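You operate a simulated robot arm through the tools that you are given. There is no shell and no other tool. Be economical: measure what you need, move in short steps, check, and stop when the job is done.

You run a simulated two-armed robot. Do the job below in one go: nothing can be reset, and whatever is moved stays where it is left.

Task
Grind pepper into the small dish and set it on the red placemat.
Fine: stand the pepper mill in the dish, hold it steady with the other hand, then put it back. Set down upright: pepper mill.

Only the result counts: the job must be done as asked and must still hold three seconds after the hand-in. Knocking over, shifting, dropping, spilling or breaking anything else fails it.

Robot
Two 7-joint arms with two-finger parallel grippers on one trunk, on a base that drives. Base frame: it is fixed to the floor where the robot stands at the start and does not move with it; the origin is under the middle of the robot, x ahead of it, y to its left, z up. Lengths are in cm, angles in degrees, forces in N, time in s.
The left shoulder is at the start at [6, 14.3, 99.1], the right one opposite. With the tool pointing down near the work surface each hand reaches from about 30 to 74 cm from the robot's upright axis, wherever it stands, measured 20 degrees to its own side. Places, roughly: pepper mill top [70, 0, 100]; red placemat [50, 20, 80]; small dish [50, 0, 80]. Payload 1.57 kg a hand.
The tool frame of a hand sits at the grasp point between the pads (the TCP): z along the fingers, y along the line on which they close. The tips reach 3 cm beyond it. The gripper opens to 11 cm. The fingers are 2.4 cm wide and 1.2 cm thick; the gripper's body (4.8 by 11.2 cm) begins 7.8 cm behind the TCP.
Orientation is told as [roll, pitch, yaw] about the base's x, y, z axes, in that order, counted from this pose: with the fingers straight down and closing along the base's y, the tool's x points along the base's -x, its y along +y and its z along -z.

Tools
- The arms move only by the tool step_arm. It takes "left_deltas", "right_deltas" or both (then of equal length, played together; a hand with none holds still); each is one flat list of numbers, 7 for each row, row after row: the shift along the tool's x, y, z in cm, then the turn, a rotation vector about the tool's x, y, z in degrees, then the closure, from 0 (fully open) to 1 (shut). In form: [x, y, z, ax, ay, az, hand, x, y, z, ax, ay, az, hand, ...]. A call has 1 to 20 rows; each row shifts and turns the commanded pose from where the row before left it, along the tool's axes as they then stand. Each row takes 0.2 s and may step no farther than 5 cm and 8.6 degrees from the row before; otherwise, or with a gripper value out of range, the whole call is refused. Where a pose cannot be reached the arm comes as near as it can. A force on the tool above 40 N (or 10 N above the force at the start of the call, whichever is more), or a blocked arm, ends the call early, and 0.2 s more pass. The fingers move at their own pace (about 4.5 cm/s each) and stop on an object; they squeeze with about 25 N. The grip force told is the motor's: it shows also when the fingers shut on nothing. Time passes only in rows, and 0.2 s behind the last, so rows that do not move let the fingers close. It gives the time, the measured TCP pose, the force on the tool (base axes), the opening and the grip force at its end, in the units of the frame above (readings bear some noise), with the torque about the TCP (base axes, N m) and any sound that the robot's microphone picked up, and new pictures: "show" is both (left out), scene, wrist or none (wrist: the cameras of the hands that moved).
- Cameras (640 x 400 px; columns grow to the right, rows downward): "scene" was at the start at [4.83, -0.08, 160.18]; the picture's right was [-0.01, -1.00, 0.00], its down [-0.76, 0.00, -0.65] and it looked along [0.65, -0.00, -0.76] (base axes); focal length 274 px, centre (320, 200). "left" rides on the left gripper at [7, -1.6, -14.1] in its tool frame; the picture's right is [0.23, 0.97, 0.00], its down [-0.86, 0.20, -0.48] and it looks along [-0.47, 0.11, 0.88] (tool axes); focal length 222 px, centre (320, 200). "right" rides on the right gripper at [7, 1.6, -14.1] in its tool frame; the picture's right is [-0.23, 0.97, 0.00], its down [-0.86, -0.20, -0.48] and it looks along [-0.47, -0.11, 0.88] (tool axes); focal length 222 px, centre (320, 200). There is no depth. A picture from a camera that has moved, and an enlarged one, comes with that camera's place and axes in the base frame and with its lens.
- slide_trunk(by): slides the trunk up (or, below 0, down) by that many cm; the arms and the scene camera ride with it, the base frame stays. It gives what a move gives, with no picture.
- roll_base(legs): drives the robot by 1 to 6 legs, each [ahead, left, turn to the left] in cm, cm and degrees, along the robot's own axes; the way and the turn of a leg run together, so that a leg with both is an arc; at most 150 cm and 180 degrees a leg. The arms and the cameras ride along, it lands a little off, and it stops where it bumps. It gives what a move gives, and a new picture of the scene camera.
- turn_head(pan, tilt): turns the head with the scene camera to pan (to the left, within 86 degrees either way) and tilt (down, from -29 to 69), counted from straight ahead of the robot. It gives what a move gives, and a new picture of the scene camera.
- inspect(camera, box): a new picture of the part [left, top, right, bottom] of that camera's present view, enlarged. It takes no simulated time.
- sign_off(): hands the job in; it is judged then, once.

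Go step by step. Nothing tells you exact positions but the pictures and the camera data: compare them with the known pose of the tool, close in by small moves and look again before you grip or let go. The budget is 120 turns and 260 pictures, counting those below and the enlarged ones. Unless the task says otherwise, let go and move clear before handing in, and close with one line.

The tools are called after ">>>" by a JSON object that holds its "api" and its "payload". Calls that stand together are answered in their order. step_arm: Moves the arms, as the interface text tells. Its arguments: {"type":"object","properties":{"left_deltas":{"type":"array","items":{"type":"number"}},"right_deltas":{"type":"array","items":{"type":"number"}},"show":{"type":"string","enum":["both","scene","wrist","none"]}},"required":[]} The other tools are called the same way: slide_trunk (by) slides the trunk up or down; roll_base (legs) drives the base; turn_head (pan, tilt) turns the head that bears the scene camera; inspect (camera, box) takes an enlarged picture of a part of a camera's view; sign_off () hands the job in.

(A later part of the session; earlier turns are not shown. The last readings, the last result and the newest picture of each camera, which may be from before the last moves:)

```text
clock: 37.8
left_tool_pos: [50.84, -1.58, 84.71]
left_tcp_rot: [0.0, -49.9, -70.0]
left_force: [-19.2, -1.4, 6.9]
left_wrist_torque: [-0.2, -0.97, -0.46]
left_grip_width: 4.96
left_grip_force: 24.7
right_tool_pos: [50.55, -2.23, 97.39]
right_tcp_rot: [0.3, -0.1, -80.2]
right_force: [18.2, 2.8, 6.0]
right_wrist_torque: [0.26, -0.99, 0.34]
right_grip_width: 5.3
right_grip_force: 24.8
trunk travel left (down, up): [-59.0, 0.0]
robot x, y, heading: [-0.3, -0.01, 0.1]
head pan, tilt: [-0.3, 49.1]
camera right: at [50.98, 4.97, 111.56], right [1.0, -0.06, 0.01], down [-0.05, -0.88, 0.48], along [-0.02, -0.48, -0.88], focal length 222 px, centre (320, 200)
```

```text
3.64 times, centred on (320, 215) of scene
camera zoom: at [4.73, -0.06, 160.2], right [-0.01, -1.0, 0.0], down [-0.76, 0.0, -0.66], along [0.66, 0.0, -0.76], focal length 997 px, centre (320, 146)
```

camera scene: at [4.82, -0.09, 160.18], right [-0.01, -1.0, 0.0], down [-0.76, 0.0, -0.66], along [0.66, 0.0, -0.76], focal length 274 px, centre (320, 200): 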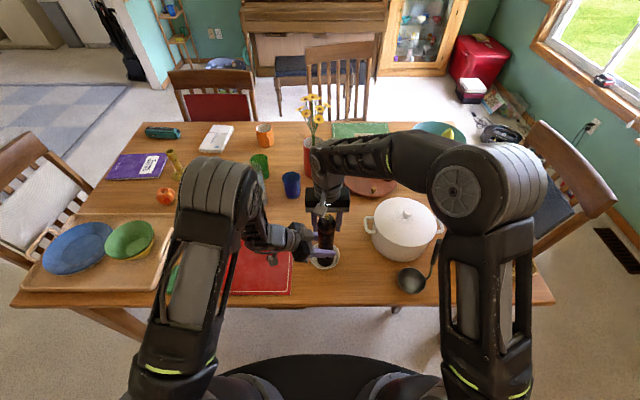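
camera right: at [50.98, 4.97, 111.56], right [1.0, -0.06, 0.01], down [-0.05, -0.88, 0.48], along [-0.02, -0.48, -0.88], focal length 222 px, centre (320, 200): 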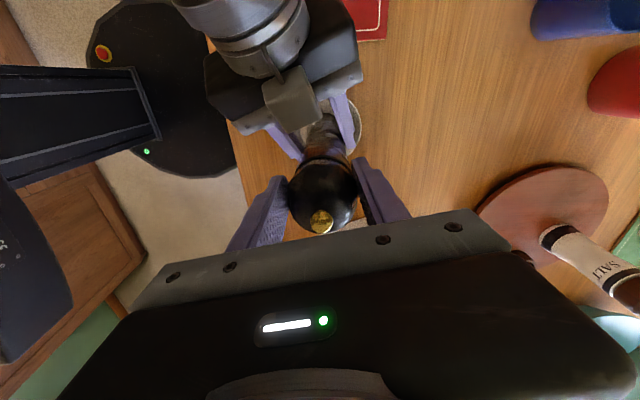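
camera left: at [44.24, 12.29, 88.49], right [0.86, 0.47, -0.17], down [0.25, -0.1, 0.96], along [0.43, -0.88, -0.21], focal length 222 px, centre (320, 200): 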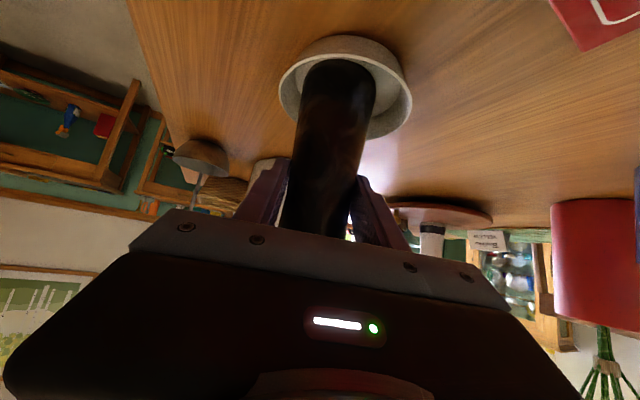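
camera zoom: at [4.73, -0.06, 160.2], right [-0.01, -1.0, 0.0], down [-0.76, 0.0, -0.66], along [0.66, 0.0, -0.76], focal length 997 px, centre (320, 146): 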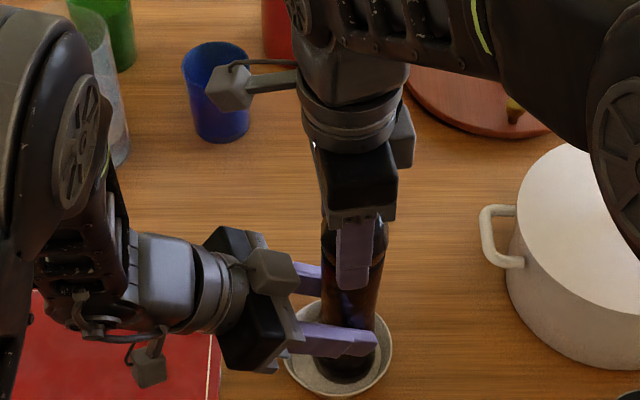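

The head turned 80° clockwise. I'll ratchet for a second stroke: open the right hand, swing it back and regrip.

>>> {"api": "step_arm", "payload": {"right_deltas": [0, 0, 0, 0, 0, 0, 0.32, 0, 0, 0, 0, 0, 0, 0.32, 0, 0, 0, 0, 0, 0, 0.32, 0, 0, 0, 0, 0, -8, 0.32, 0, 0, 0, 0, 0, -8, 0.32, 0, 0, 0, 0, 0, -8, 0.32, 0, 0, 0, 0, 0, -8, 0.32, 0, 0, 0, 0, 0, -8, 0.32, 0, 0, 0, 0, 0, -8, 0.32, 0, 0, 0, 0, 0, -8, 0.32, 0, 0, 0, 0, 0, -8, 0.32, 0, 0, 0, 0, 0, -8, 0.32, 0, 0, 0, 0, 0, -8, 0.32], "show": "wrist"}}

>>> {"api": "inspect", "payload": {"camera": "scene", "box": [270, 160, 370, 270]}}

```text
clock: 40.6
left_tool_pos: [50.9, -1.7, 84.66]
left_tcp_rot: [-0.1, -49.9, -70.0]
left_force: [-2.6, 0.7, -1.9]
left_wrist_torque: [-0.18, -0.35, 0.12]
left_grip_width: 4.82
left_grip_force: 25.1
right_tool_pos: [50.54, -2.13, 97.47]
right_tcp_rot: [0.1, -0.2, 0.2]
right_force: [3.7, -1.2, 1.9]
right_wrist_torque: [0.05, -0.06, -0.15]
right_grip_width: 7.43
right_grip_force: 0.1
trunk travel left (down, up): [-59.0, 0.0]
robot x, y, heading: [-0.03, 0.04, 0.1]
head pan, tilt: [-0.3, 49.1]
camera right: at [43.63, -0.51, 111.48], right [0.23, 0.97, 0.0], down [0.85, -0.2, 0.48], along [0.47, -0.11, -0.88], focal length 222 px, centre (320, 200)
```

right: 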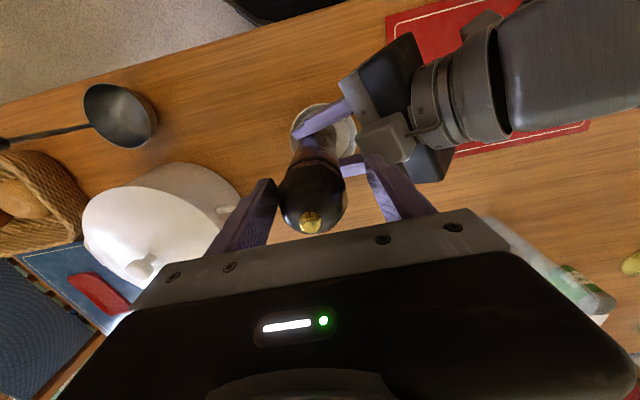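

```text
3.64 times, centred on (320, 215) of scene
camera zoom: at [4.86, -0.09, 160.18], right [-0.01, -1.0, 0.0], down [-0.76, 0.0, -0.65], along [0.65, 0.0, -0.76], focal length 997 px, centre (320, 146)
```

zoom: 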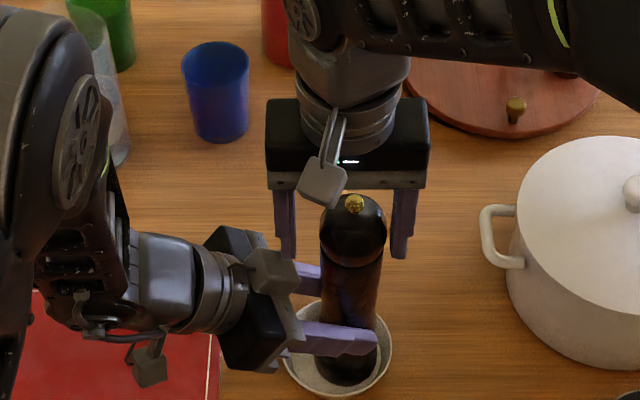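

The mill leaned slightly once released. Regripping will recentre it, and then I'll do the second stroke.

>>> {"api": "step_arm", "payload": {"right_deltas": [0, 0, 0, 0, 0, 0, 1, 0, 0, 0, 0, 0, 0, 1, 0, 0, 0, 0, 0, 0, 1, 0, 0, 0, 0, 0, 0, 1, 0, 0, 0, 0, 0, 7, 1, 0, 0, 0, 0, 0, 7, 1, 0, 0, 0, 0, 0, 7, 1, 0, 0, 0, 0, 0, 7, 1, 0, 0, 0, 0, 0, 7, 1, 0, 0, 0, 0, 0, 7, 1, 0, 0, 0, 0, 0, 7, 1, 0, 0, 0, 0, 0, 7, 1, 0, 0, 0, 0, 0, 7, 1, 0, 0, 0, 0, 0, 7, 1], "show": "wrist"}}

>>> {"api": "inspect", "payload": {"camera": "scene", "box": [270, 160, 370, 270]}}

```text
clock: 43.6
left_tool_pos: [50.72, -1.75, 84.61]
left_tcp_rot: [-0.2, -50.0, -70.1]
left_force: [-13.6, -13.0, -2.7]
left_wrist_torque: [0.78, -0.93, -0.11]
left_grip_width: 4.91
left_grip_force: 24.6
right_tool_pos: [50.4, -2.12, 97.47]
right_tcp_rot: [0.2, 0.0, -70.2]
right_force: [11.9, 10.1, 7.9]
right_wrist_torque: [0.49, -0.32, 0.14]
right_grip_width: 5.28
right_grip_force: 24.5
trunk travel left (down, up): [-59.0, 0.0]
robot x, y, heading: [-0.02, -0.18, 0.4]
head pan, tilt: [-0.3, 49.1]
camera right: at [49.69, 5.04, 111.57], right [0.99, 0.12, 0.0], down [0.1, -0.87, 0.48], along [0.06, -0.47, -0.88], focal length 222 px, centre (320, 200)
```

right: 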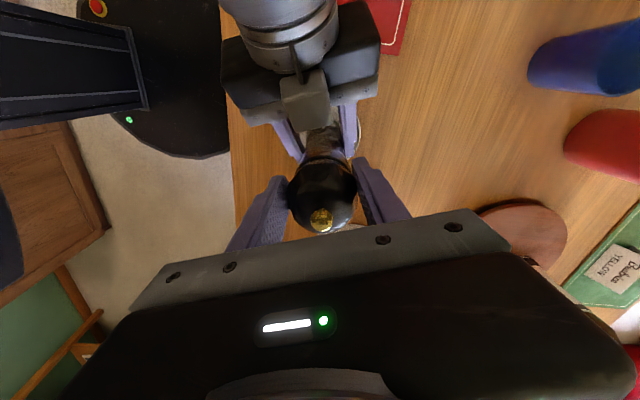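

```text
3.64 times, centred on (320, 215) of scene
camera zoom: at [4.81, -0.09, 160.19], right [-0.01, -1.0, 0.0], down [-0.76, 0.0, -0.66], along [0.66, 0.0, -0.76], focal length 997 px, centre (320, 146)
```

zoom: 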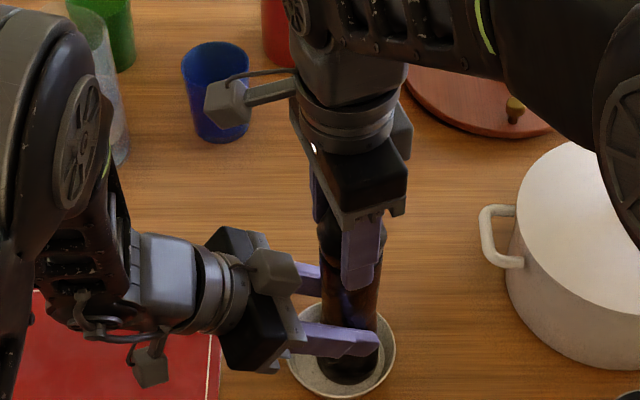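

The head has turned about 150° in total while held steady. I'll release the right hand, lift it straight up and move it away.

>>> {"api": "step_arm", "payload": {"right_deltas": [0, 0, 0, 0, 0, 0, 0.32, 0, 0, 0, 0, 0, 0, 0.3, 0, 0, 0, 0, 0, 0, 0.3, 0, 0, -1.5, 0, 0, 0, 0.3, 0, 0, -2.5, 0, 0, 0, 0.3, 0, 0, -2.5, 0, 0, 0, 0.3, 0, 0, -2.5, 0, 0, -8, 0.3, 0, 0, 0, 0, 0, -8, 0.3, 0, 0, 0, 0, 0, -8, 0.3, 0, 0, 0, 0, 0, -8, 0.3, 0, 0, 0, 0, 0, -8, 0.3, 0, 0, 0, 0, 0, -8, 0.3, 0, 0, 0, 0, 0, -8, 0.3, 0, 0, 0, 0, 0, -8, 0, 0, 0, 0, 0, 0, -6, 0, 0, -4, 0, 0, 0, 0, 0, 0, -4, 0, 0, 0, 0, 0, 0, -4, 0, 0, 0, 0, 0, 0, -4, -1, 0, 0, 0, 0, 0, -4, -1, 0, 0, 0, 0]}}

>>> {"api": "inspect", "payload": {"camera": "scene", "box": [270, 160, 370, 270]}}

>>> {"api": "inspect", "payload": {"camera": "right", "box": [340, 30, 540, 230]}}

>>> {"api": "inspect", "payload": {"camera": "left", "box": [220, 0, 460, 150]}}

```text
clock: 47.8
left_tool_pos: [50.84, -1.76, 84.68]
left_tcp_rot: [0.0, -49.9, -70.0]
left_force: [0.6, -0.6, -0.4]
left_wrist_torque: [-0.01, 0.0, -0.02]
left_grip_width: 4.85
left_grip_force: 24.4
right_tool_pos: [50.41, -22.18, 108.39]
right_tcp_rot: [0.1, 0.1, 0.0]
right_force: [-1.1, 0.1, 0.4]
right_wrist_torque: [0.03, 0.0, -0.03]
right_grip_width: 11.0
right_grip_force: 0.2
trunk travel left (down, up): [-59.0, 0.0]
robot x, y, heading: [-0.18, -0.11, -0.0]
head pan, tilt: [-0.3, 49.1]
camera scene: at [4.83, -0.16, 160.18], right [-0.01, -1.0, 0.0], down [-0.76, 0.0, -0.65], along [0.65, 0.0, -0.76], focal length 274 px, centre (320, 200)
camera right: at [43.54, -20.58, 122.53], right [0.23, 0.97, 0.0], down [0.85, -0.2, 0.48], along [0.47, -0.11, -0.88], focal length 222 px, centre (320, 200)
```

scene: 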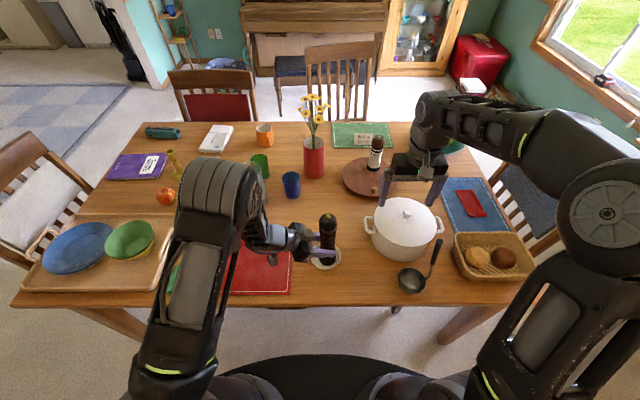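
right: 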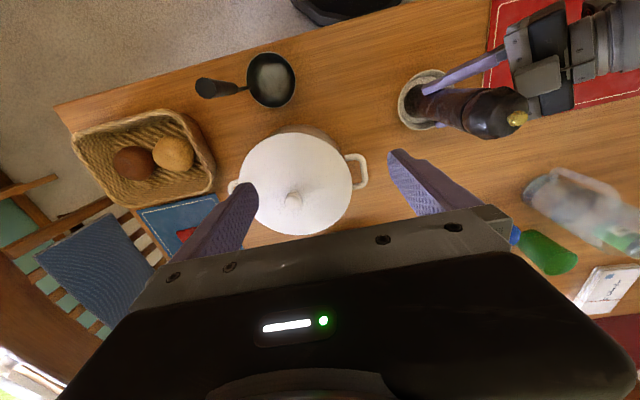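

```text
3.64 times, centred on (320, 215) of scene
camera zoom: at [4.83, -0.16, 160.18], right [-0.01, -1.0, 0.0], down [-0.76, 0.0, -0.65], along [0.65, 0.0, -0.76], focal length 997 px, centre (320, 146)
```

zoom: 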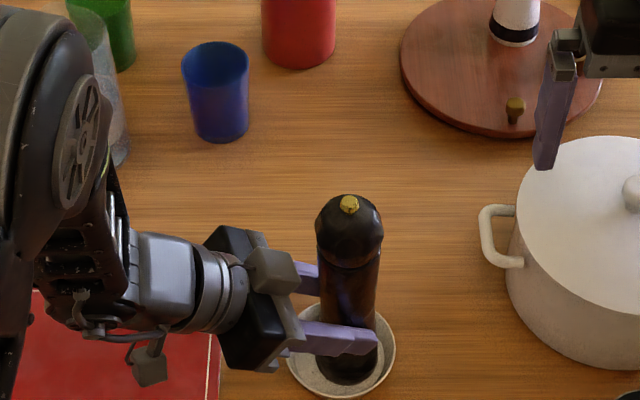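

```text
2.00 times, centred on (440, 130) of right
camera zoom: at [43.54, -20.58, 122.53], right [0.23, 0.97, 0.0], down [0.85, -0.2, 0.48], along [0.47, -0.11, -0.88], focal length 444 px, centre (80, 340)
```

zoom: 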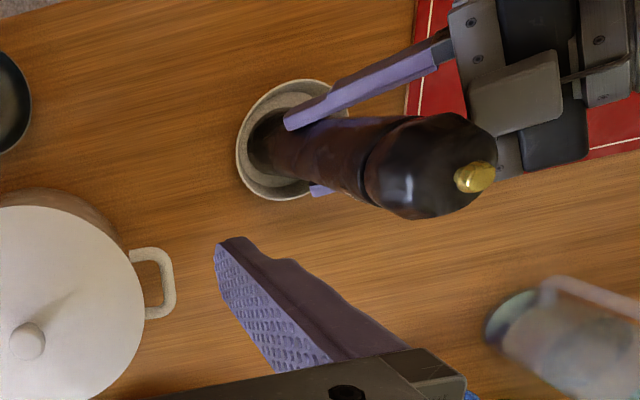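

```text
2.67 times, centred on (340, 75) of left
camera zoom: at [44.21, 12.24, 88.48], right [0.86, 0.47, -0.17], down [0.25, -0.11, 0.96], along [0.43, -0.88, -0.21], focal length 592 px, centre (267, 533)
```

zoom: 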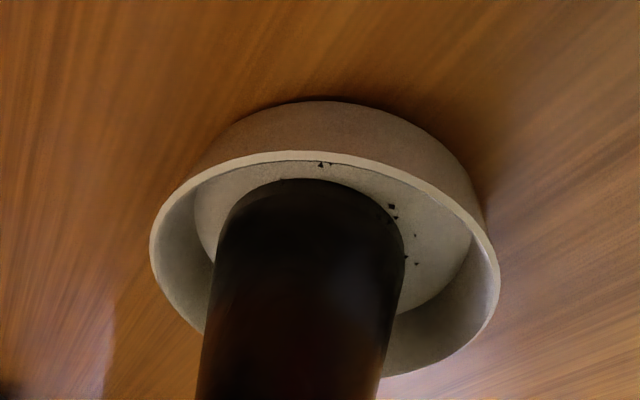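

Pepper flecks are visible in the dish, so the grinding worked. Now I'll lift the mill out and carry it back above its original spot.

>>> {"api": "step_arm", "payload": {"left_deltas": [-0.77, 0, -0.64, 0, 0, 0, 1, -1.5, 0, -1.3, 0, 0, 0, 1, -1.8, 0, -1.5, 0, 0, 0, 1, -1.8, 0, -1.5, 0, 0, 0, 1, -0.26, 2.92, 0.31, 0, 0, 0, 1, -0.26, 2.92, 0.31, 0, 0, 0, 1, -0.26, 2.92, 0.31, 0, 0, 0, 1, -0.26, 2.92, 0.31, 0, 0, 0, 1, -0.26, 2.92, 0.31, 0, 0, 0, 1, 0, 0, 0, 0, 0, 0, 1]}}

>>> {"api": "inspect", "payload": {"camera": "scene", "box": [270, 160, 370, 280]}}

>>> {"api": "inspect", "payload": {"camera": "right", "box": [380, 30, 640, 230]}}

```text
clock: 50.0
left_tool_pos: [65.38, 1.48, 92.42]
left_tcp_rot: [0.0, -49.9, -69.9]
left_force: [0.3, -0.3, -3.5]
left_wrist_torque: [0.03, -0.01, 0.0]
left_grip_width: 4.85
left_grip_force: 25.5
right_tool_pos: [50.37, -22.08, 108.42]
right_tcp_rot: [0.0, 0.0, -0.1]
right_force: [-0.2, -0.7, 0.6]
right_wrist_torque: [-0.02, -0.05, 0.01]
right_grip_width: 11.0
right_grip_force: 0.0
trunk travel left (down, up): [-59.0, 0.0]
robot x, y, heading: [-0.02, 0.28, -0.2]
head pan, tilt: [-0.3, 49.1]
camera scene: at [4.81, -0.1, 160.18], right [-0.01, -1.0, 0.0], down [-0.76, 0.0, -0.66], along [0.66, 0.0, -0.76], focal length 274 px, centre (320, 200)
camera left: at [58.71, 15.39, 96.2], right [0.86, 0.47, -0.17], down [0.25, -0.1, 0.96], along [0.43, -0.88, -0.21], focal length 222 px, centre (320, 200)
```

scene: 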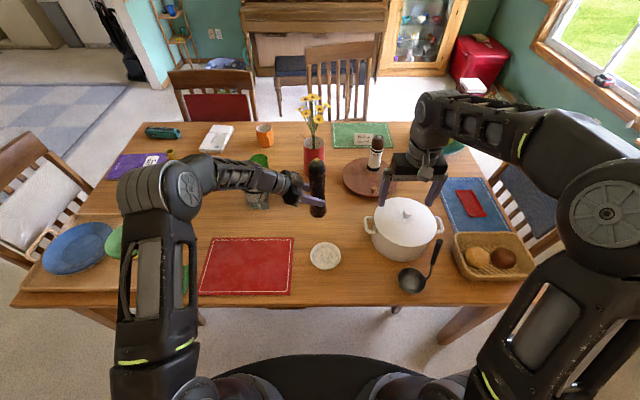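
left: 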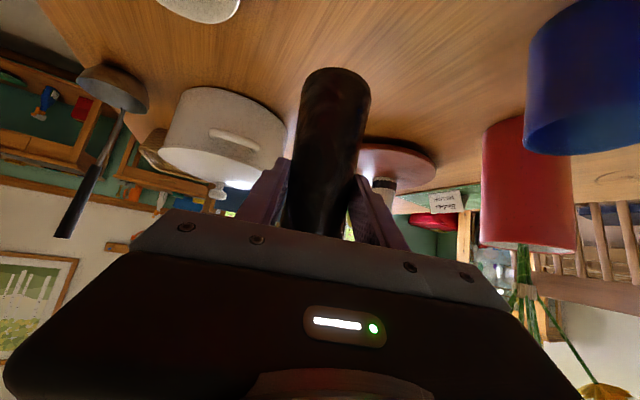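

```text
3.33 times, centred on (320, 220) of scene
camera zoom: at [4.81, -0.1, 160.18], right [-0.01, -1.0, 0.0], down [-0.76, 0.0, -0.66], along [0.66, 0.0, -0.76], focal length 914 px, centre (320, 133)
```

zoom: 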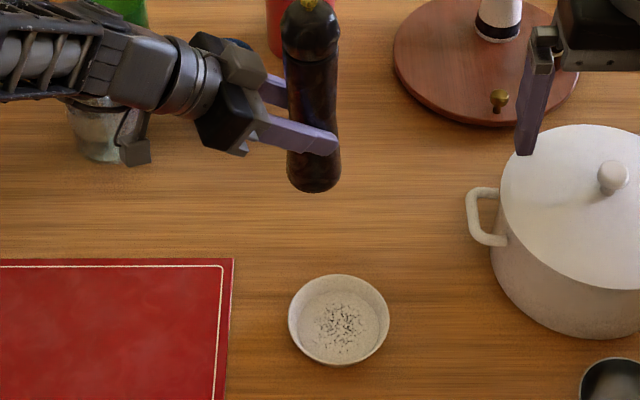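

```text
2.00 times, centred on (510, 130) of right
camera zoom: at [43.55, -20.48, 122.54], right [0.23, 0.97, 0.0], down [0.85, -0.2, 0.48], along [0.47, -0.11, -0.88], focal length 444 px, centre (-60, 340)
```

zoom: 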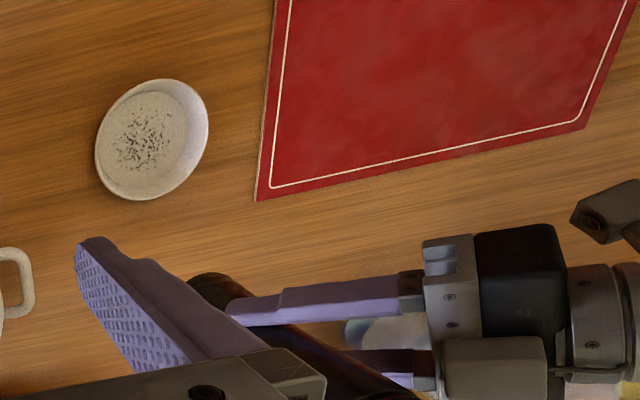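

There's plenty of pepper in the dish. I'll lower the mill back onto its spot.

>>> {"api": "step_arm", "payload": {"left_deltas": [0.11, -0.47, -0.13, 0, 0, 0, 1, 1.417, 0, 1.19, 0, 0, 0, 1, 1.417, 0, 1.19, 0, 0, 0, 1, 1.417, 0, 1.19, 0, 0, 0, 1, 1.2, 0, 1.0, 0, 0, 0, 1, 0, 0, 0, 0, 0, 0, 1]}}

>>> {"api": "inspect", "payload": {"camera": "scene", "box": [270, 160, 370, 280]}}

```text
clock: 51.4
left_tool_pos: [64.77, 1.47, 85.25]
left_tcp_rot: [0.0, -50.0, -70.0]
left_force: [-0.8, -0.2, -4.0]
left_wrist_torque: [0.0, 0.04, 0.04]
left_grip_width: 4.85
left_grip_force: 24.4
right_tool_pos: [50.42, -22.19, 108.46]
right_tcp_rot: [0.0, -0.1, 0.1]
right_force: [0.4, -0.4, 0.8]
right_wrist_torque: [0.01, 0.01, 0.0]
right_grip_width: 10.99
right_grip_force: 0.0
trunk travel left (down, up): [-59.0, 0.0]
robot x, y, heading: [-0.14, 0.02, -0.0]
head pan, tilt: [-0.3, 49.1]
camera scene: at [4.86, -0.1, 160.18], right [-0.01, -1.0, 0.0], down [-0.76, 0.0, -0.65], along [0.65, 0.0, -0.76], focal length 274 px, centre (320, 200)
camera left: at [58.13, 15.4, 89.04], right [0.86, 0.47, -0.17], down [0.25, -0.1, 0.96], along [0.44, -0.88, -0.21], focal length 222 px, centre (320, 200)
```

scene: 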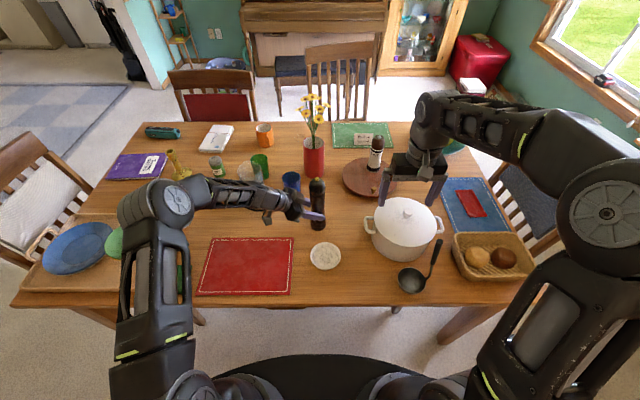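
left: 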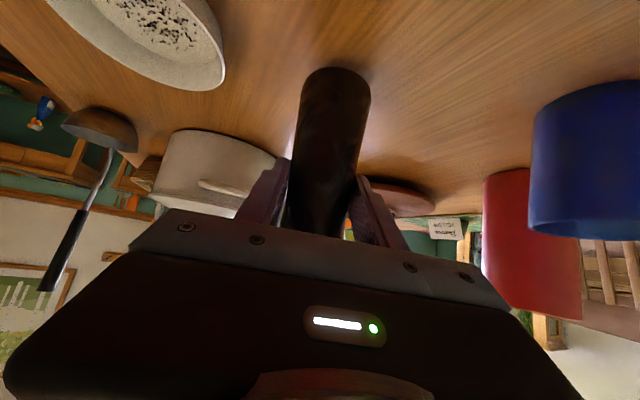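

```text
3.33 times, centred on (320, 220) of scene
camera zoom: at [4.86, -0.1, 160.18], right [-0.01, -1.0, 0.0], down [-0.76, 0.0, -0.65], along [0.65, 0.0, -0.76], focal length 914 px, centre (320, 133)
```

zoom: 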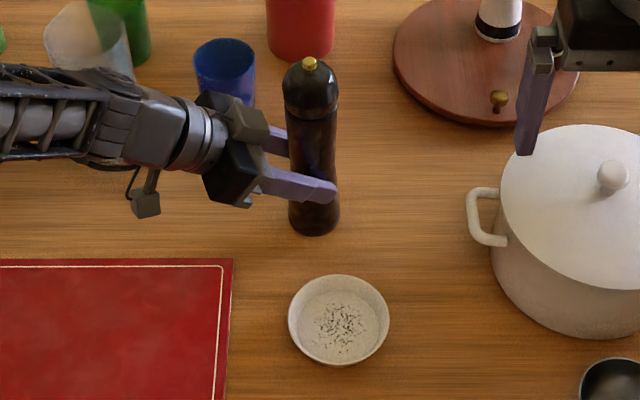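

The position matches the original within about half a centimetre. I'll lower gently to contact.

>>> {"api": "step_arm", "payload": {"left_deltas": [-0.09, 0.38, 0.1, 0, 0, 0, 1, 0.31, 0, 0.26, 0, 0, 0, 1, 0.15, 0, 0.13, 0, 0, 0, 1, 0, 0, 0, 0, 0, 0, 1], "show": "none"}}

>>> {"api": "step_arm", "payload": {"left_deltas": [0.15, 0, 0.13, 0, 0, 0, 1, 0, 0, 0, 0, 0, 0, 1], "show": "none"}}

```text
clock: 52.4
left_tool_pos: [65.29, 1.44, 84.66]
left_tcp_rot: [0.0, -49.9, -70.0]
left_force: [0.0, 0.4, -3.5]
left_wrist_torque: [0.04, 0.01, 0.01]
left_grip_width: 4.85
left_grip_force: 24.7
right_tool_pos: [50.41, -22.09, 108.39]
right_tcp_rot: [0.0, 0.0, 0.0]
right_force: [0.2, 0.3, -0.1]
right_wrist_torque: [0.01, 0.0, -0.03]
right_grip_width: 10.98
right_grip_force: 0.0
trunk travel left (down, up): [-59.0, 0.0]
robot x, y, heading: [0.02, -0.25, -0.1]
head pan, tilt: [-0.3, 49.1]
```

```text
clock: 53.0
left_tool_pos: [65.25, 1.42, 84.5]
left_tcp_rot: [-0.1, -49.9, -69.9]
left_force: [-0.2, -0.2, -3.1]
left_wrist_torque: [0.05, 0.03, -0.02]
left_grip_width: 4.83
left_grip_force: 25.0
right_tool_pos: [50.47, -22.04, 108.45]
right_tcp_rot: [0.0, -0.1, 0.0]
right_force: [0.5, 0.5, -0.8]
right_wrist_torque: [-0.01, 0.02, -0.01]
right_grip_width: 11.0
right_grip_force: 0.0
trunk travel left (down, up): [-59.0, 0.0]
robot x, y, heading: [-0.17, -0.2, 0.1]
head pan, tilt: [-0.3, 49.1]
```

>>> {"api": "step_arm", "payload": {"left_deltas": [0.15, 0, 0.13, 0, 0, 0, 1, 0, 0, 0, 0, 0, 0, 1], "show": "none"}}

>>> {"api": "step_arm", "payload": {"left_deltas": [0.12, 0, 0.1, 0, 0, 0, 1, 0, 0, 0, 0, 0, 0, 1], "show": "none"}}

```text
clock: 53.6
left_tool_pos: [65.33, 1.45, 84.2]
left_tcp_rot: [0.0, -49.9, -69.9]
left_force: [-0.4, 0.2, -2.5]
left_wrist_torque: [0.02, 0.02, 0.01]
left_grip_width: 4.84
left_grip_force: 24.6
right_tool_pos: [50.46, -22.05, 108.42]
right_tcp_rot: [0.0, -0.1, -0.1]
right_force: [-0.1, -1.3, 0.4]
right_wrist_torque: [-0.02, -0.02, 0.05]
right_grip_width: 10.99
right_grip_force: 0.0
trunk travel left (down, up): [-59.0, 0.0]
robot x, y, heading: [-0.03, -0.01, -0.1]
head pan, tilt: [-0.3, 49.1]
```

```text
clock: 54.2
left_tool_pos: [65.34, 1.46, 84.18]
left_tcp_rot: [0.2, -50.0, -70.0]
left_force: [-0.6, 0.2, 4.2]
left_wrist_torque: [0.09, 0.16, 0.04]
left_grip_width: 4.85
left_grip_force: 25.1
right_tool_pos: [50.51, -22.01, 108.43]
right_tcp_rot: [-0.1, -0.2, 0.0]
right_force: [-0.1, 1.1, 0.4]
right_wrist_torque: [0.0, -0.01, -0.01]
right_grip_width: 11.01
right_grip_force: 0.1
trunk travel left (down, up): [-59.0, 0.0]
robot x, y, heading: [0.05, -0.39, 0.1]
head pan, tilt: [-0.3, 49.1]
```

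I've felt contact. I'll open the left hand and check before withdrawing.

>>> {"api": "step_arm", "payload": {"left_deltas": [0, 0, 0, 0, 0, 0, 0.5, 0, 0, 0, 0, 0, 0, 0.35, 0, 0, 0, 0, 0, 0, 0.15, 0, 0, 0, 0, 0, 0, 0, 0, 0, 0, 0, 0, 0, 0], "show": "wrist"}}

>>> {"api": "inspect", "payload": {"camera": "scene", "box": [270, 160, 370, 280]}}

```text
clock: 55.4
left_tool_pos: [65.21, 1.54, 84.17]
left_tcp_rot: [0.0, -49.9, -70.1]
left_force: [0.2, -0.3, 0.6]
left_wrist_torque: [-0.02, -0.02, 0.0]
left_grip_width: 11.0
left_grip_force: 0.1
right_tool_pos: [50.35, -22.04, 108.4]
right_tcp_rot: [0.0, -0.1, 0.0]
right_force: [0.5, 0.0, -0.1]
right_wrist_torque: [0.01, 0.01, 0.0]
right_grip_width: 10.98
right_grip_force: 0.0
trunk travel left (down, up): [-59.0, 0.0]
robot x, y, heading: [-0.42, -0.12, 0.0]
head pan, tilt: [-0.3, 49.1]
camera left: at [58.55, 15.44, 87.88], right [0.86, 0.47, -0.17], down [0.25, -0.1, 0.96], along [0.43, -0.88, -0.21], focal length 222 px, centre (320, 200)
```

left: 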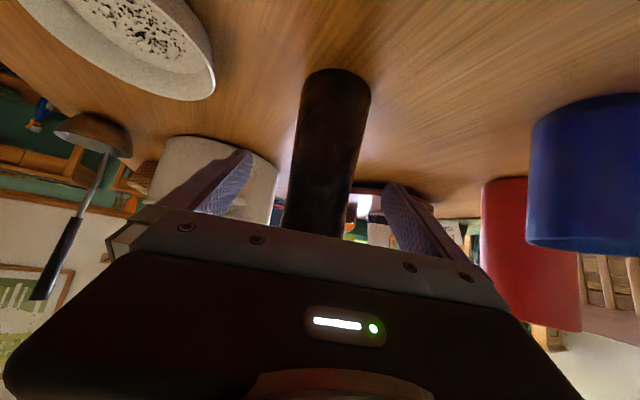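

```text
3.33 times, centred on (320, 220) of scene
camera zoom: at [4.83, -0.08, 160.18], right [-0.01, -1.0, 0.0], down [-0.76, 0.0, -0.65], along [0.65, 0.0, -0.76], focal length 914 px, centre (320, 133)
```

zoom: 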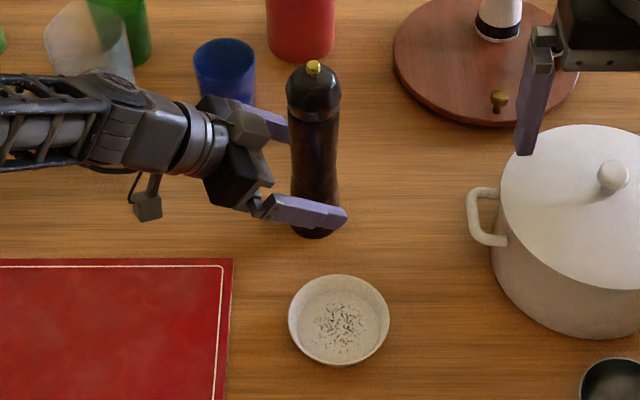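

The mill stands upright back at its spot. I'll withdraw the left hand and return it to a vertical pose.

>>> {"api": "step_arm", "payload": {"left_deltas": [0, 0, -3.5, 0, 0, 0, 0, 0, 0, -3.5, 0, 0, 0, 0, 0, 0, -3.5, 0, 0, 0, 0, 0, 0, -3.5, 0, 0, 0, 0, -3.5, 0, -2.9, 0, 0, 0, 0, 0, 0, 0, 0, 8.4, 0, 0, 0, 0, 0, 0, 8.4, 0, 0, 0, 0, 0, 0, 8.4, 0, 0, 0, 0, 0, 0, 8.4, 0, 0, 0, 0, 0, 0, 8.4, 0, 0, 0, 0, 0, 0, 8, 0, 0, 0, 0, 0, 0, 0, -7.8, 0, 0, 0, 0, 0, 0, -7.8, 0, 0, 0, 0, 0, 0, -7.8, 0, 0, 0, 0, 0, 0, -7.8, 0, 0, 0, 0, 0, 0, -7.8, 0, 0, 0, 0, 0, 0, -7.8, 0, 0, 0, 0, 0, 0, -7.8, 0, 0, 0, 0, 0, 0, -7.8, 0, 0, 0, 0, 0, 0, -7.6, 0]}}

>>> {"api": "inspect", "payload": {"camera": "scene", "box": [190, 170, 370, 310]}}

```text
clock: 59.6
left_tool_pos: [61.7, 11.56, 97.55]
left_tcp_rot: [0.1, 0.1, 0.2]
left_force: [0.6, 0.5, 0.2]
left_wrist_torque: [-0.01, -0.01, 0.0]
left_grip_width: 10.99
left_grip_force: 0.0
right_tool_pos: [50.44, -22.07, 108.38]
right_tcp_rot: [0.0, -0.1, 0.0]
right_force: [0.1, 0.0, 0.1]
right_wrist_torque: [-0.01, 0.0, -0.03]
right_grip_width: 11.01
right_grip_force: 0.0
trunk travel left (down, up): [-59.0, 0.0]
robot x, y, heading: [-0.11, 0.13, 0.1]
head pan, tilt: [-0.3, 49.1]
camera scene: at [4.84, -0.09, 160.18], right [-0.01, -1.0, 0.0], down [-0.76, 0.0, -0.65], along [0.65, 0.0, -0.76], focal length 274 px, centre (320, 200)
camera left: at [54.72, 10.0, 111.78], right [-0.23, 0.97, 0.0], down [0.85, 0.2, 0.48], along [0.47, 0.11, -0.88], focal length 222 px, centre (320, 200)
```

scene: 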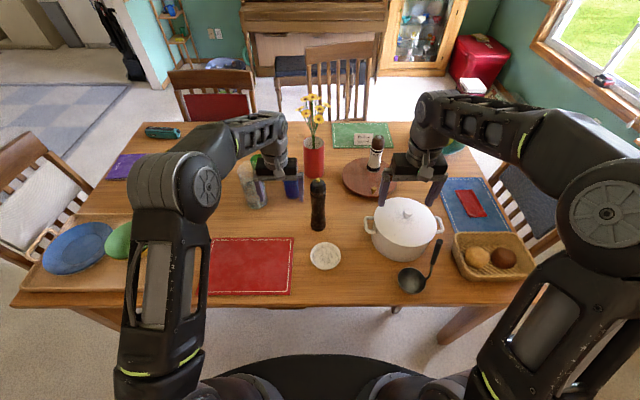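
left: 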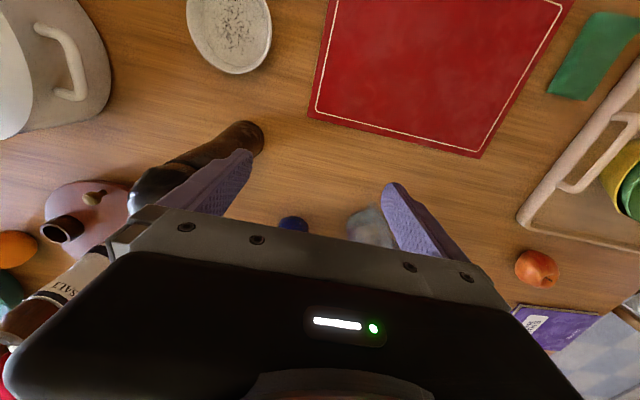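

```text
2.86 times, centred on (280, 240) of scene
camera zoom: at [4.84, -0.09, 160.18], right [-0.01, -1.0, 0.0], down [-0.76, 0.0, -0.65], along [0.65, 0.0, -0.76], focal length 784 px, centre (434, 86)
```

zoom: 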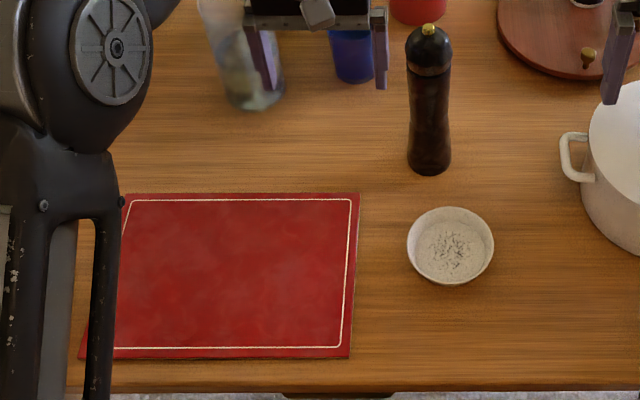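

Next I'll move the left hand above the dish's left rim with the fingers partly closed, so I can pinch the rim.

>>> {"api": "step_arm", "payload": {"left_deltas": [3.6, 0, 0, 0, 0, 0, 0.55, 3.6, -1, 0, 0, 0, 0, 0.55, 3.5, -3, 1.5, 0, 0, 0, 0.55, 0, -3, 1.5, 0, 0, 0, 0.55, 0, -2.06, 2, 0, 0, 0, 0.55, 0, 0, 2, 0, 0, 0, 0.55]}}

>>> {"api": "inspect", "payload": {"camera": "scene", "box": [270, 180, 370, 290]}}

>>> {"api": "inspect", "payload": {"camera": "left", "box": [180, 60, 430, 260]}}

```text
clock: 61.0
left_tool_pos: [50.95, 2.53, 90.59]
left_tcp_rot: [-0.1, 0.2, 0.0]
left_force: [0.1, -1.1, -0.3]
left_wrist_torque: [0.0, 0.01, 0.02]
left_grip_width: 4.96
left_grip_force: 0.1
right_tool_pos: [50.45, -22.04, 108.35]
right_tcp_rot: [0.0, 0.0, 0.1]
right_force: [1.0, -0.8, -0.2]
right_wrist_torque: [0.01, 0.03, -0.02]
right_grip_width: 10.99
right_grip_force: 0.0
trunk travel left (down, up): [-59.0, 0.0]
robot x, y, heading: [-0.29, 0.08, 0.0]
head pan, tilt: [-0.3, 49.1]
camera scene: at [4.89, -0.06, 160.18], right [-0.01, -1.0, 0.0], down [-0.76, 0.0, -0.65], along [0.65, 0.0, -0.76], focal length 274 px, centre (320, 200)
camera left: at [44.0, 0.97, 104.76], right [-0.23, 0.97, 0.0], down [0.86, 0.2, 0.48], along [0.47, 0.11, -0.88], focal length 222 px, centre (320, 200)
```

scene: 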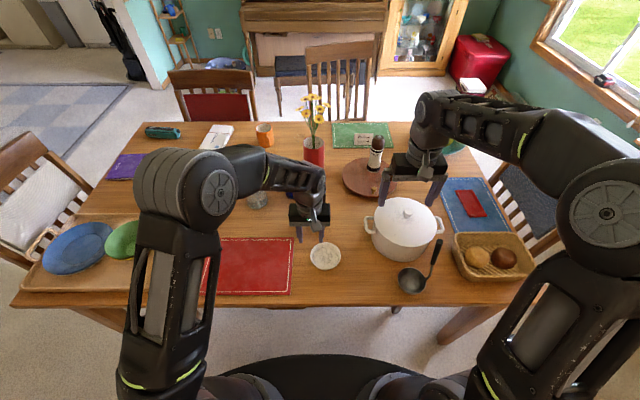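
left: 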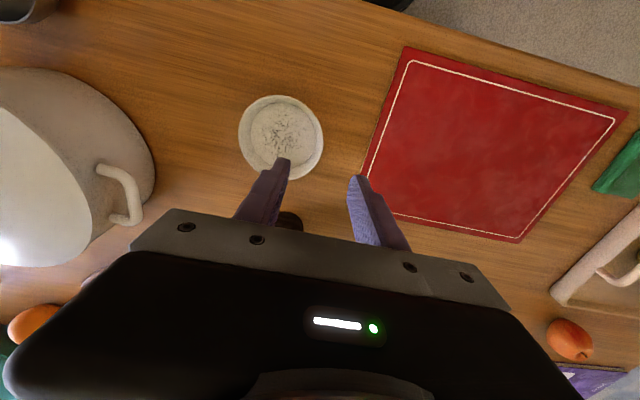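

```text
3.64 times, centred on (320, 235) of scene
camera zoom: at [4.89, -0.06, 160.18], right [-0.01, -1.0, 0.0], down [-0.76, 0.0, -0.65], along [0.65, 0.0, -0.76], focal length 997 px, centre (320, 73)
```

zoom: 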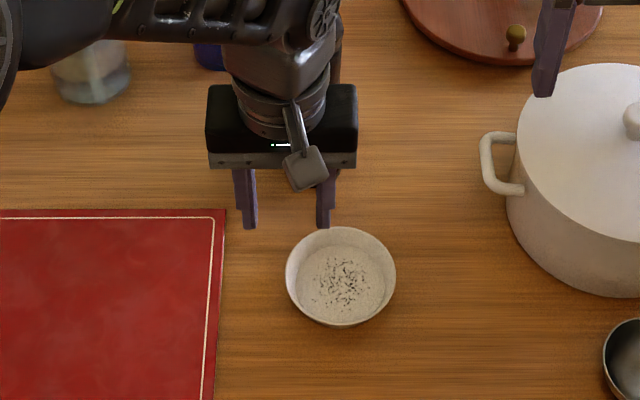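

```text
2.00 times, centred on (305, 160) of left
camera zoom: at [44.0, 0.97, 104.76], right [-0.23, 0.97, 0.0], down [0.86, 0.2, 0.48], along [0.47, 0.11, -0.88], focal length 444 px, centre (350, 280)
```

zoom: 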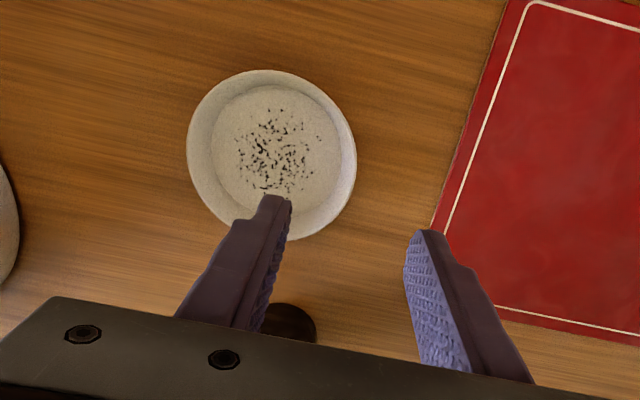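

The dish is centred at about [51.0, -2.3], and the rim lies between my fingers. I'll lower to just above it.

>>> {"api": "step_arm", "payload": {"left_deltas": [0, 0.05, 2.5, 0, 0, 0, 0.55, 0, 0, 2.5, 0, 0, 0, 0.55, 0, 0, 2.3, 0, 0, 0, 0.55]}}

>>> {"api": "inspect", "payload": {"camera": "scene", "box": [270, 200, 370, 290]}}

>>> {"api": "inspect", "payload": {"camera": "left", "box": [180, 60, 430, 260]}}

```text
clock: 61.8
left_tool_pos: [50.99, 2.68, 83.41]
left_tcp_rot: [-0.1, 0.0, 0.0]
left_force: [-0.1, 0.3, 0.8]
left_wrist_torque: [0.0, 0.01, 0.02]
left_grip_width: 4.95
left_grip_force: 0.1
right_tool_pos: [50.51, -22.04, 108.32]
right_tcp_rot: [0.0, 0.0, 0.1]
right_force: [0.1, 0.0, -0.9]
right_wrist_torque: [-0.03, 0.0, 0.04]
right_grip_width: 10.99
right_grip_force: 0.1
trunk travel left (down, up): [-59.0, 0.0]
robot x, y, heading: [0.06, 0.11, 0.3]
head pan, tilt: [-0.3, 49.1]
camera scene: at [4.89, -0.09, 160.18], right [-0.01, -1.0, 0.0], down [-0.76, 0.0, -0.65], along [0.65, 0.0, -0.76], focal length 274 px, centre (320, 200)
camera left: at [44.03, 1.05, 97.54], right [-0.23, 0.97, 0.0], down [0.85, 0.2, 0.48], along [0.47, 0.11, -0.88], focal length 222 px, centre (320, 200)
```

scene: 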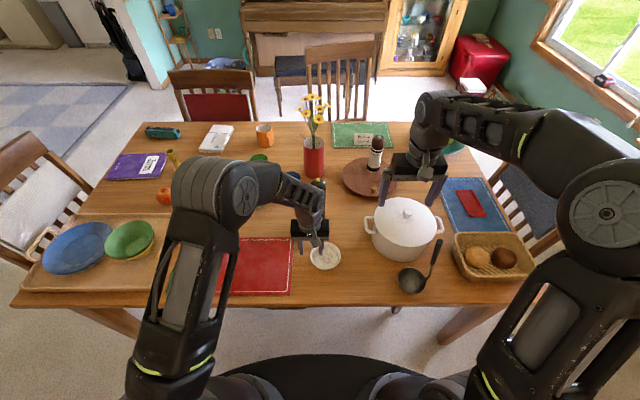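
left: 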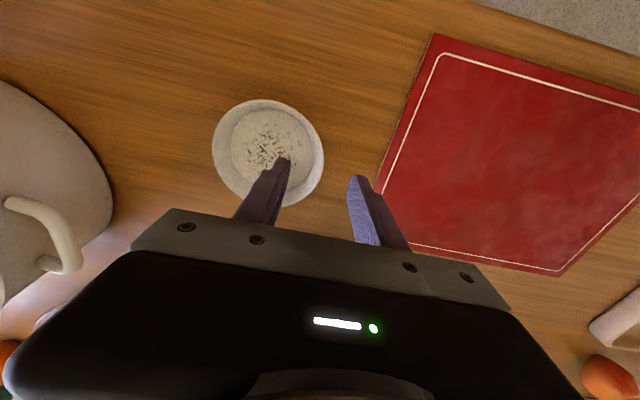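

```text
4.44 times, centred on (320, 245) of scene
camera zoom: at [4.89, -0.09, 160.18], right [-0.01, -1.0, 0.0], down [-0.76, 0.0, -0.65], along [0.65, 0.0, -0.76], focal length 1219 px, centre (320, 0)
```

zoom: 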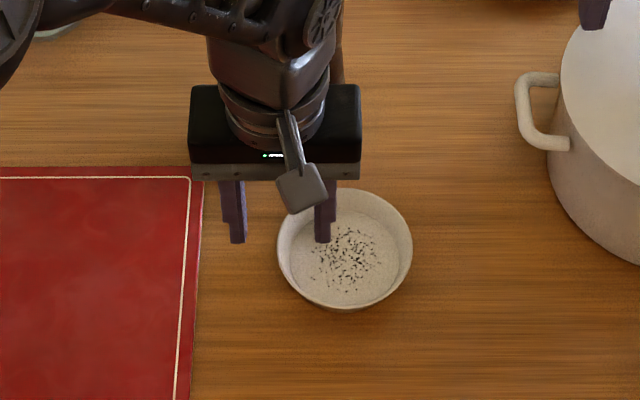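

```text
2.00 times, centred on (305, 160) of left
camera zoom: at [44.03, 1.05, 97.54], right [-0.23, 0.97, 0.0], down [0.85, 0.2, 0.48], along [0.47, 0.11, -0.88], focal length 444 px, centre (350, 280)
```

zoom: 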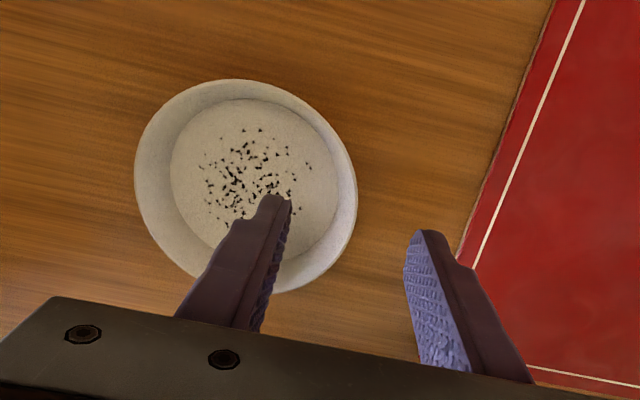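

It's well aligned. I'll lower so the rim lies between the pads, then close slowly.

>>> {"api": "step_arm", "payload": {"left_deltas": [0, 0.2, 1.4, 0, 0, 0, 0.55, 0, 0, 1.4, 0, 0, 0, 0.55, 0, 0, 1.0, 0, 0, 0, 0.55, 0, 0, 0, 0, 0, 0, 0.55]}}

>>> {"api": "inspect", "payload": {"camera": "left", "box": [180, 60, 430, 260]}}

```text
clock: 62.8
left_tool_pos: [50.89, 2.86, 79.55]
left_tcp_rot: [0.2, 0.0, -0.1]
left_force: [-0.4, 0.4, 0.9]
left_wrist_torque: [-0.01, 0.0, -0.01]
left_grip_width: 4.97
left_grip_force: 0.1
right_tool_pos: [50.42, -22.16, 108.47]
right_tcp_rot: [0.0, -0.1, -0.1]
right_force: [-0.8, -0.5, 0.0]
right_wrist_torque: [0.02, 0.01, -0.01]
right_grip_width: 11.0
right_grip_force: 0.0
trunk travel left (down, up): [-59.0, 0.0]
robot x, y, heading: [-0.13, 0.05, -0.2]
head pan, tilt: [-0.3, 49.1]
camera scene: at [4.82, -0.09, 160.18], right [-0.01, -1.0, 0.0], down [-0.76, 0.0, -0.66], along [0.66, 0.0, -0.76], focal length 274 px, centre (320, 200)
camera left: at [44.01, 1.28, 93.72], right [-0.23, 0.97, 0.0], down [0.86, 0.2, 0.48], along [0.47, 0.11, -0.88], focal length 222 px, centre (320, 200)
```

scene: 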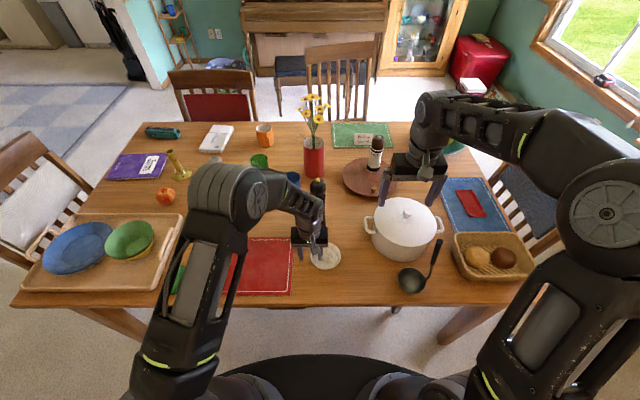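
left: 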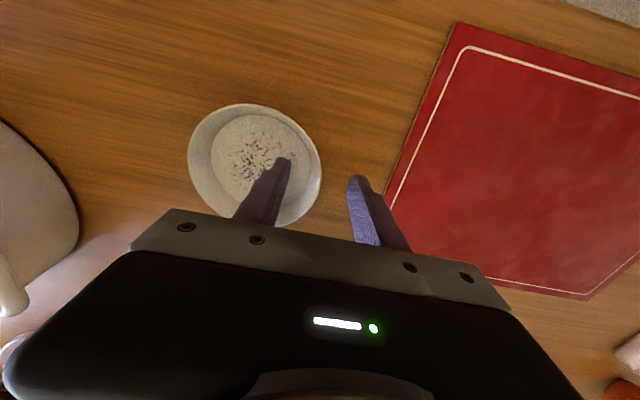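

```text
2.00 times, centred on (305, 160) of left
camera zoom: at [44.01, 1.28, 93.72], right [-0.23, 0.97, 0.0], down [0.86, 0.2, 0.48], along [0.47, 0.11, -0.88], focal length 444 px, centre (350, 280)
```

zoom: 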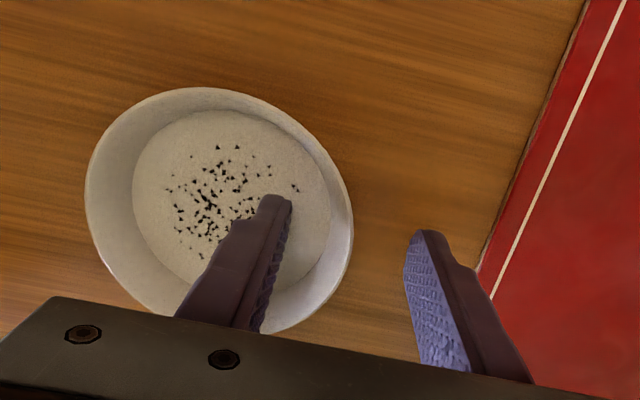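

>>> {"api": "step_arm", "payload": {"left_deltas": [0, 0, 0, 0, 0, 0, 0.75, 0, 0, 0, 0, 0, 0, 0.85, 0, 0, 0, 0, 0, 0, 1, 0, 0, 0, 0, 0, 0, 1, 0, 0, 0, 0, 0, 0, 1, 0, 0, 0, 0, 0, 0, 1], "show": "wrist"}}

>>> {"api": "inspect", "payload": {"camera": "left", "box": [180, 60, 430, 260]}}

```text
clock: 64.2
left_tool_pos: [50.75, 2.79, 79.55]
left_tcp_rot: [0.0, 0.0, 0.0]
left_force: [-0.2, 0.2, 2.5]
left_wrist_torque: [-0.26, 0.02, -0.08]
left_grip_width: 0.94
left_grip_force: 25.4
right_tool_pos: [50.43, -22.03, 108.34]
right_tcp_rot: [0.0, -0.1, 0.0]
right_force: [0.3, -0.2, 0.2]
right_wrist_torque: [0.01, 0.03, 0.0]
right_grip_width: 11.01
right_grip_force: 0.0
trunk travel left (down, up): [-59.0, 0.0]
robot x, y, heading: [-0.08, 0.2, 0.2]
head pan, tilt: [-0.3, 49.1]
camera left: at [43.99, 1.28, 93.75], right [-0.23, 0.97, 0.0], down [0.86, 0.2, 0.48], along [0.47, 0.11, -0.88], focal length 222 px, centre (320, 200)
```

left: 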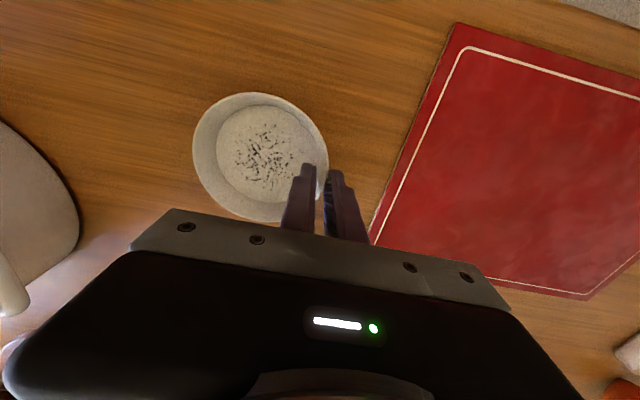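

```text
2.00 times, centred on (305, 160) of left
camera zoom: at [43.99, 1.28, 93.75], right [-0.23, 0.97, 0.0], down [0.86, 0.2, 0.48], along [0.47, 0.11, -0.88], focal length 444 px, centre (350, 280)
```

zoom: 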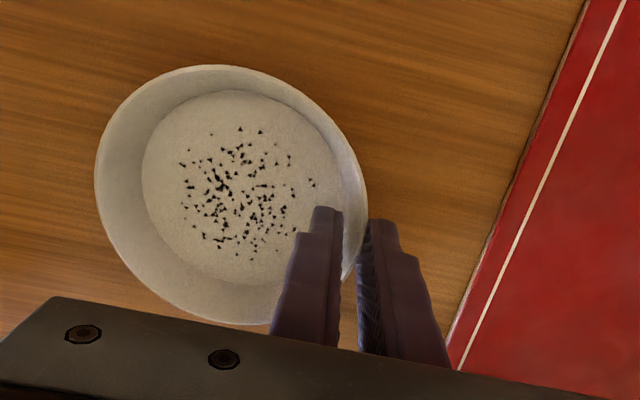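

The rim is gripped. I'll lift slowly and check that the dish stays level.

>>> {"api": "step_arm", "payload": {"left_deltas": [0, 0, -0.5, 0, 0, 0, 1, 0, 0, -0.8, 0, 0, 0, 1, 0, 0, -0.8, 0, 0, 0, 1, 0, 0, -0.9, 0, 0, 0, 1, 0, 0, 0, 0, 0, 0, 1]}}

>>> {"api": "inspect", "payload": {"camera": "scene", "box": [270, 200, 370, 290]}}

>>> {"api": "inspect", "payload": {"camera": "right", "box": [380, 30, 580, 190]}}

```text
clock: 65.4
left_tool_pos: [50.8, 2.77, 82.49]
left_tcp_rot: [0.1, 0.0, 0.0]
left_force: [0.1, -0.3, -1.2]
left_wrist_torque: [0.01, 0.0, -0.02]
left_grip_width: 0.69
left_grip_force: 25.3
right_tool_pos: [50.46, -22.11, 108.35]
right_tcp_rot: [0.0, -0.1, 0.1]
right_force: [0.2, 0.0, 0.0]
right_wrist_torque: [-0.03, -0.01, 0.01]
right_grip_width: 11.0
right_grip_force: 0.0
trunk travel left (down, up): [-59.0, 0.0]
robot x, y, heading: [-0.03, -0.0, 0.1]
head pan, tilt: [-0.3, 49.1]
camera scene: at [4.85, -0.09, 160.18], right [-0.01, -1.0, 0.0], down [-0.76, 0.0, -0.65], along [0.65, 0.0, -0.76], focal length 274 px, centre (320, 200)
camera left: at [43.97, 1.23, 96.72], right [-0.23, 0.97, 0.0], down [0.86, 0.2, 0.48], along [0.47, 0.11, -0.88], focal length 222 px, centre (320, 200)
```

scene: 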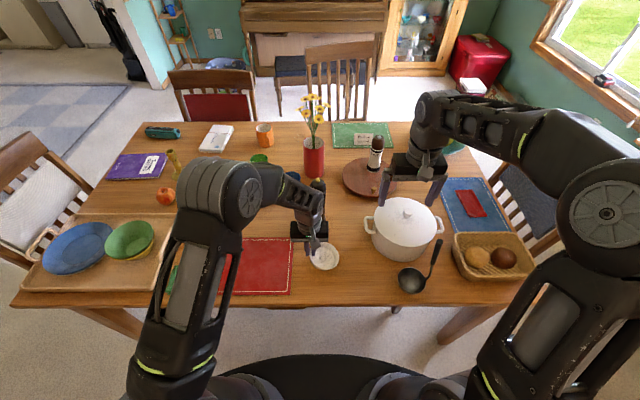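
left: 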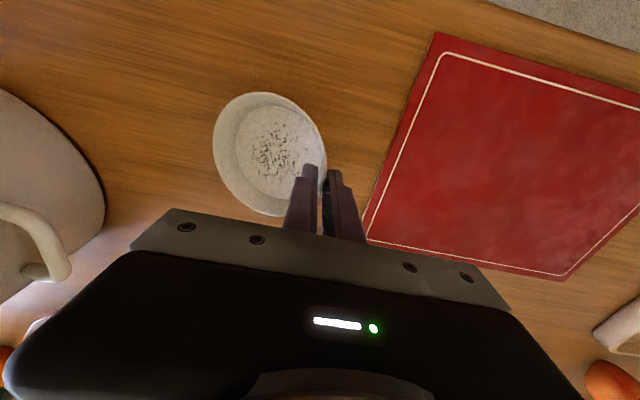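

```text
4.44 times, centred on (320, 245) of scene
camera zoom: at [4.85, -0.09, 160.18], right [-0.01, -1.0, 0.0], down [-0.76, 0.0, -0.65], along [0.65, 0.0, -0.76], focal length 1219 px, centre (320, 0)
```

zoom: 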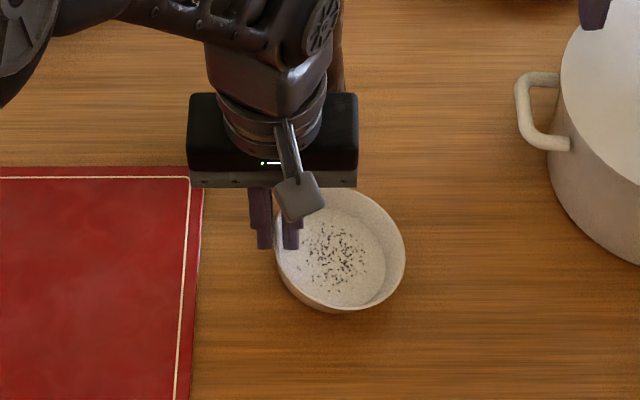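

```text
2.50 times, centred on (480, 110) of right
camera zoom: at [43.58, -20.47, 122.53], right [0.23, 0.97, 0.0], down [0.85, -0.2, 0.48], along [0.47, -0.11, -0.88], focal length 555 px, centre (-80, 425)
```

zoom: 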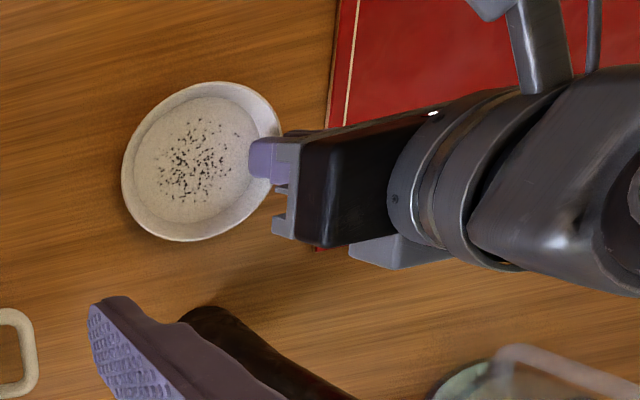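

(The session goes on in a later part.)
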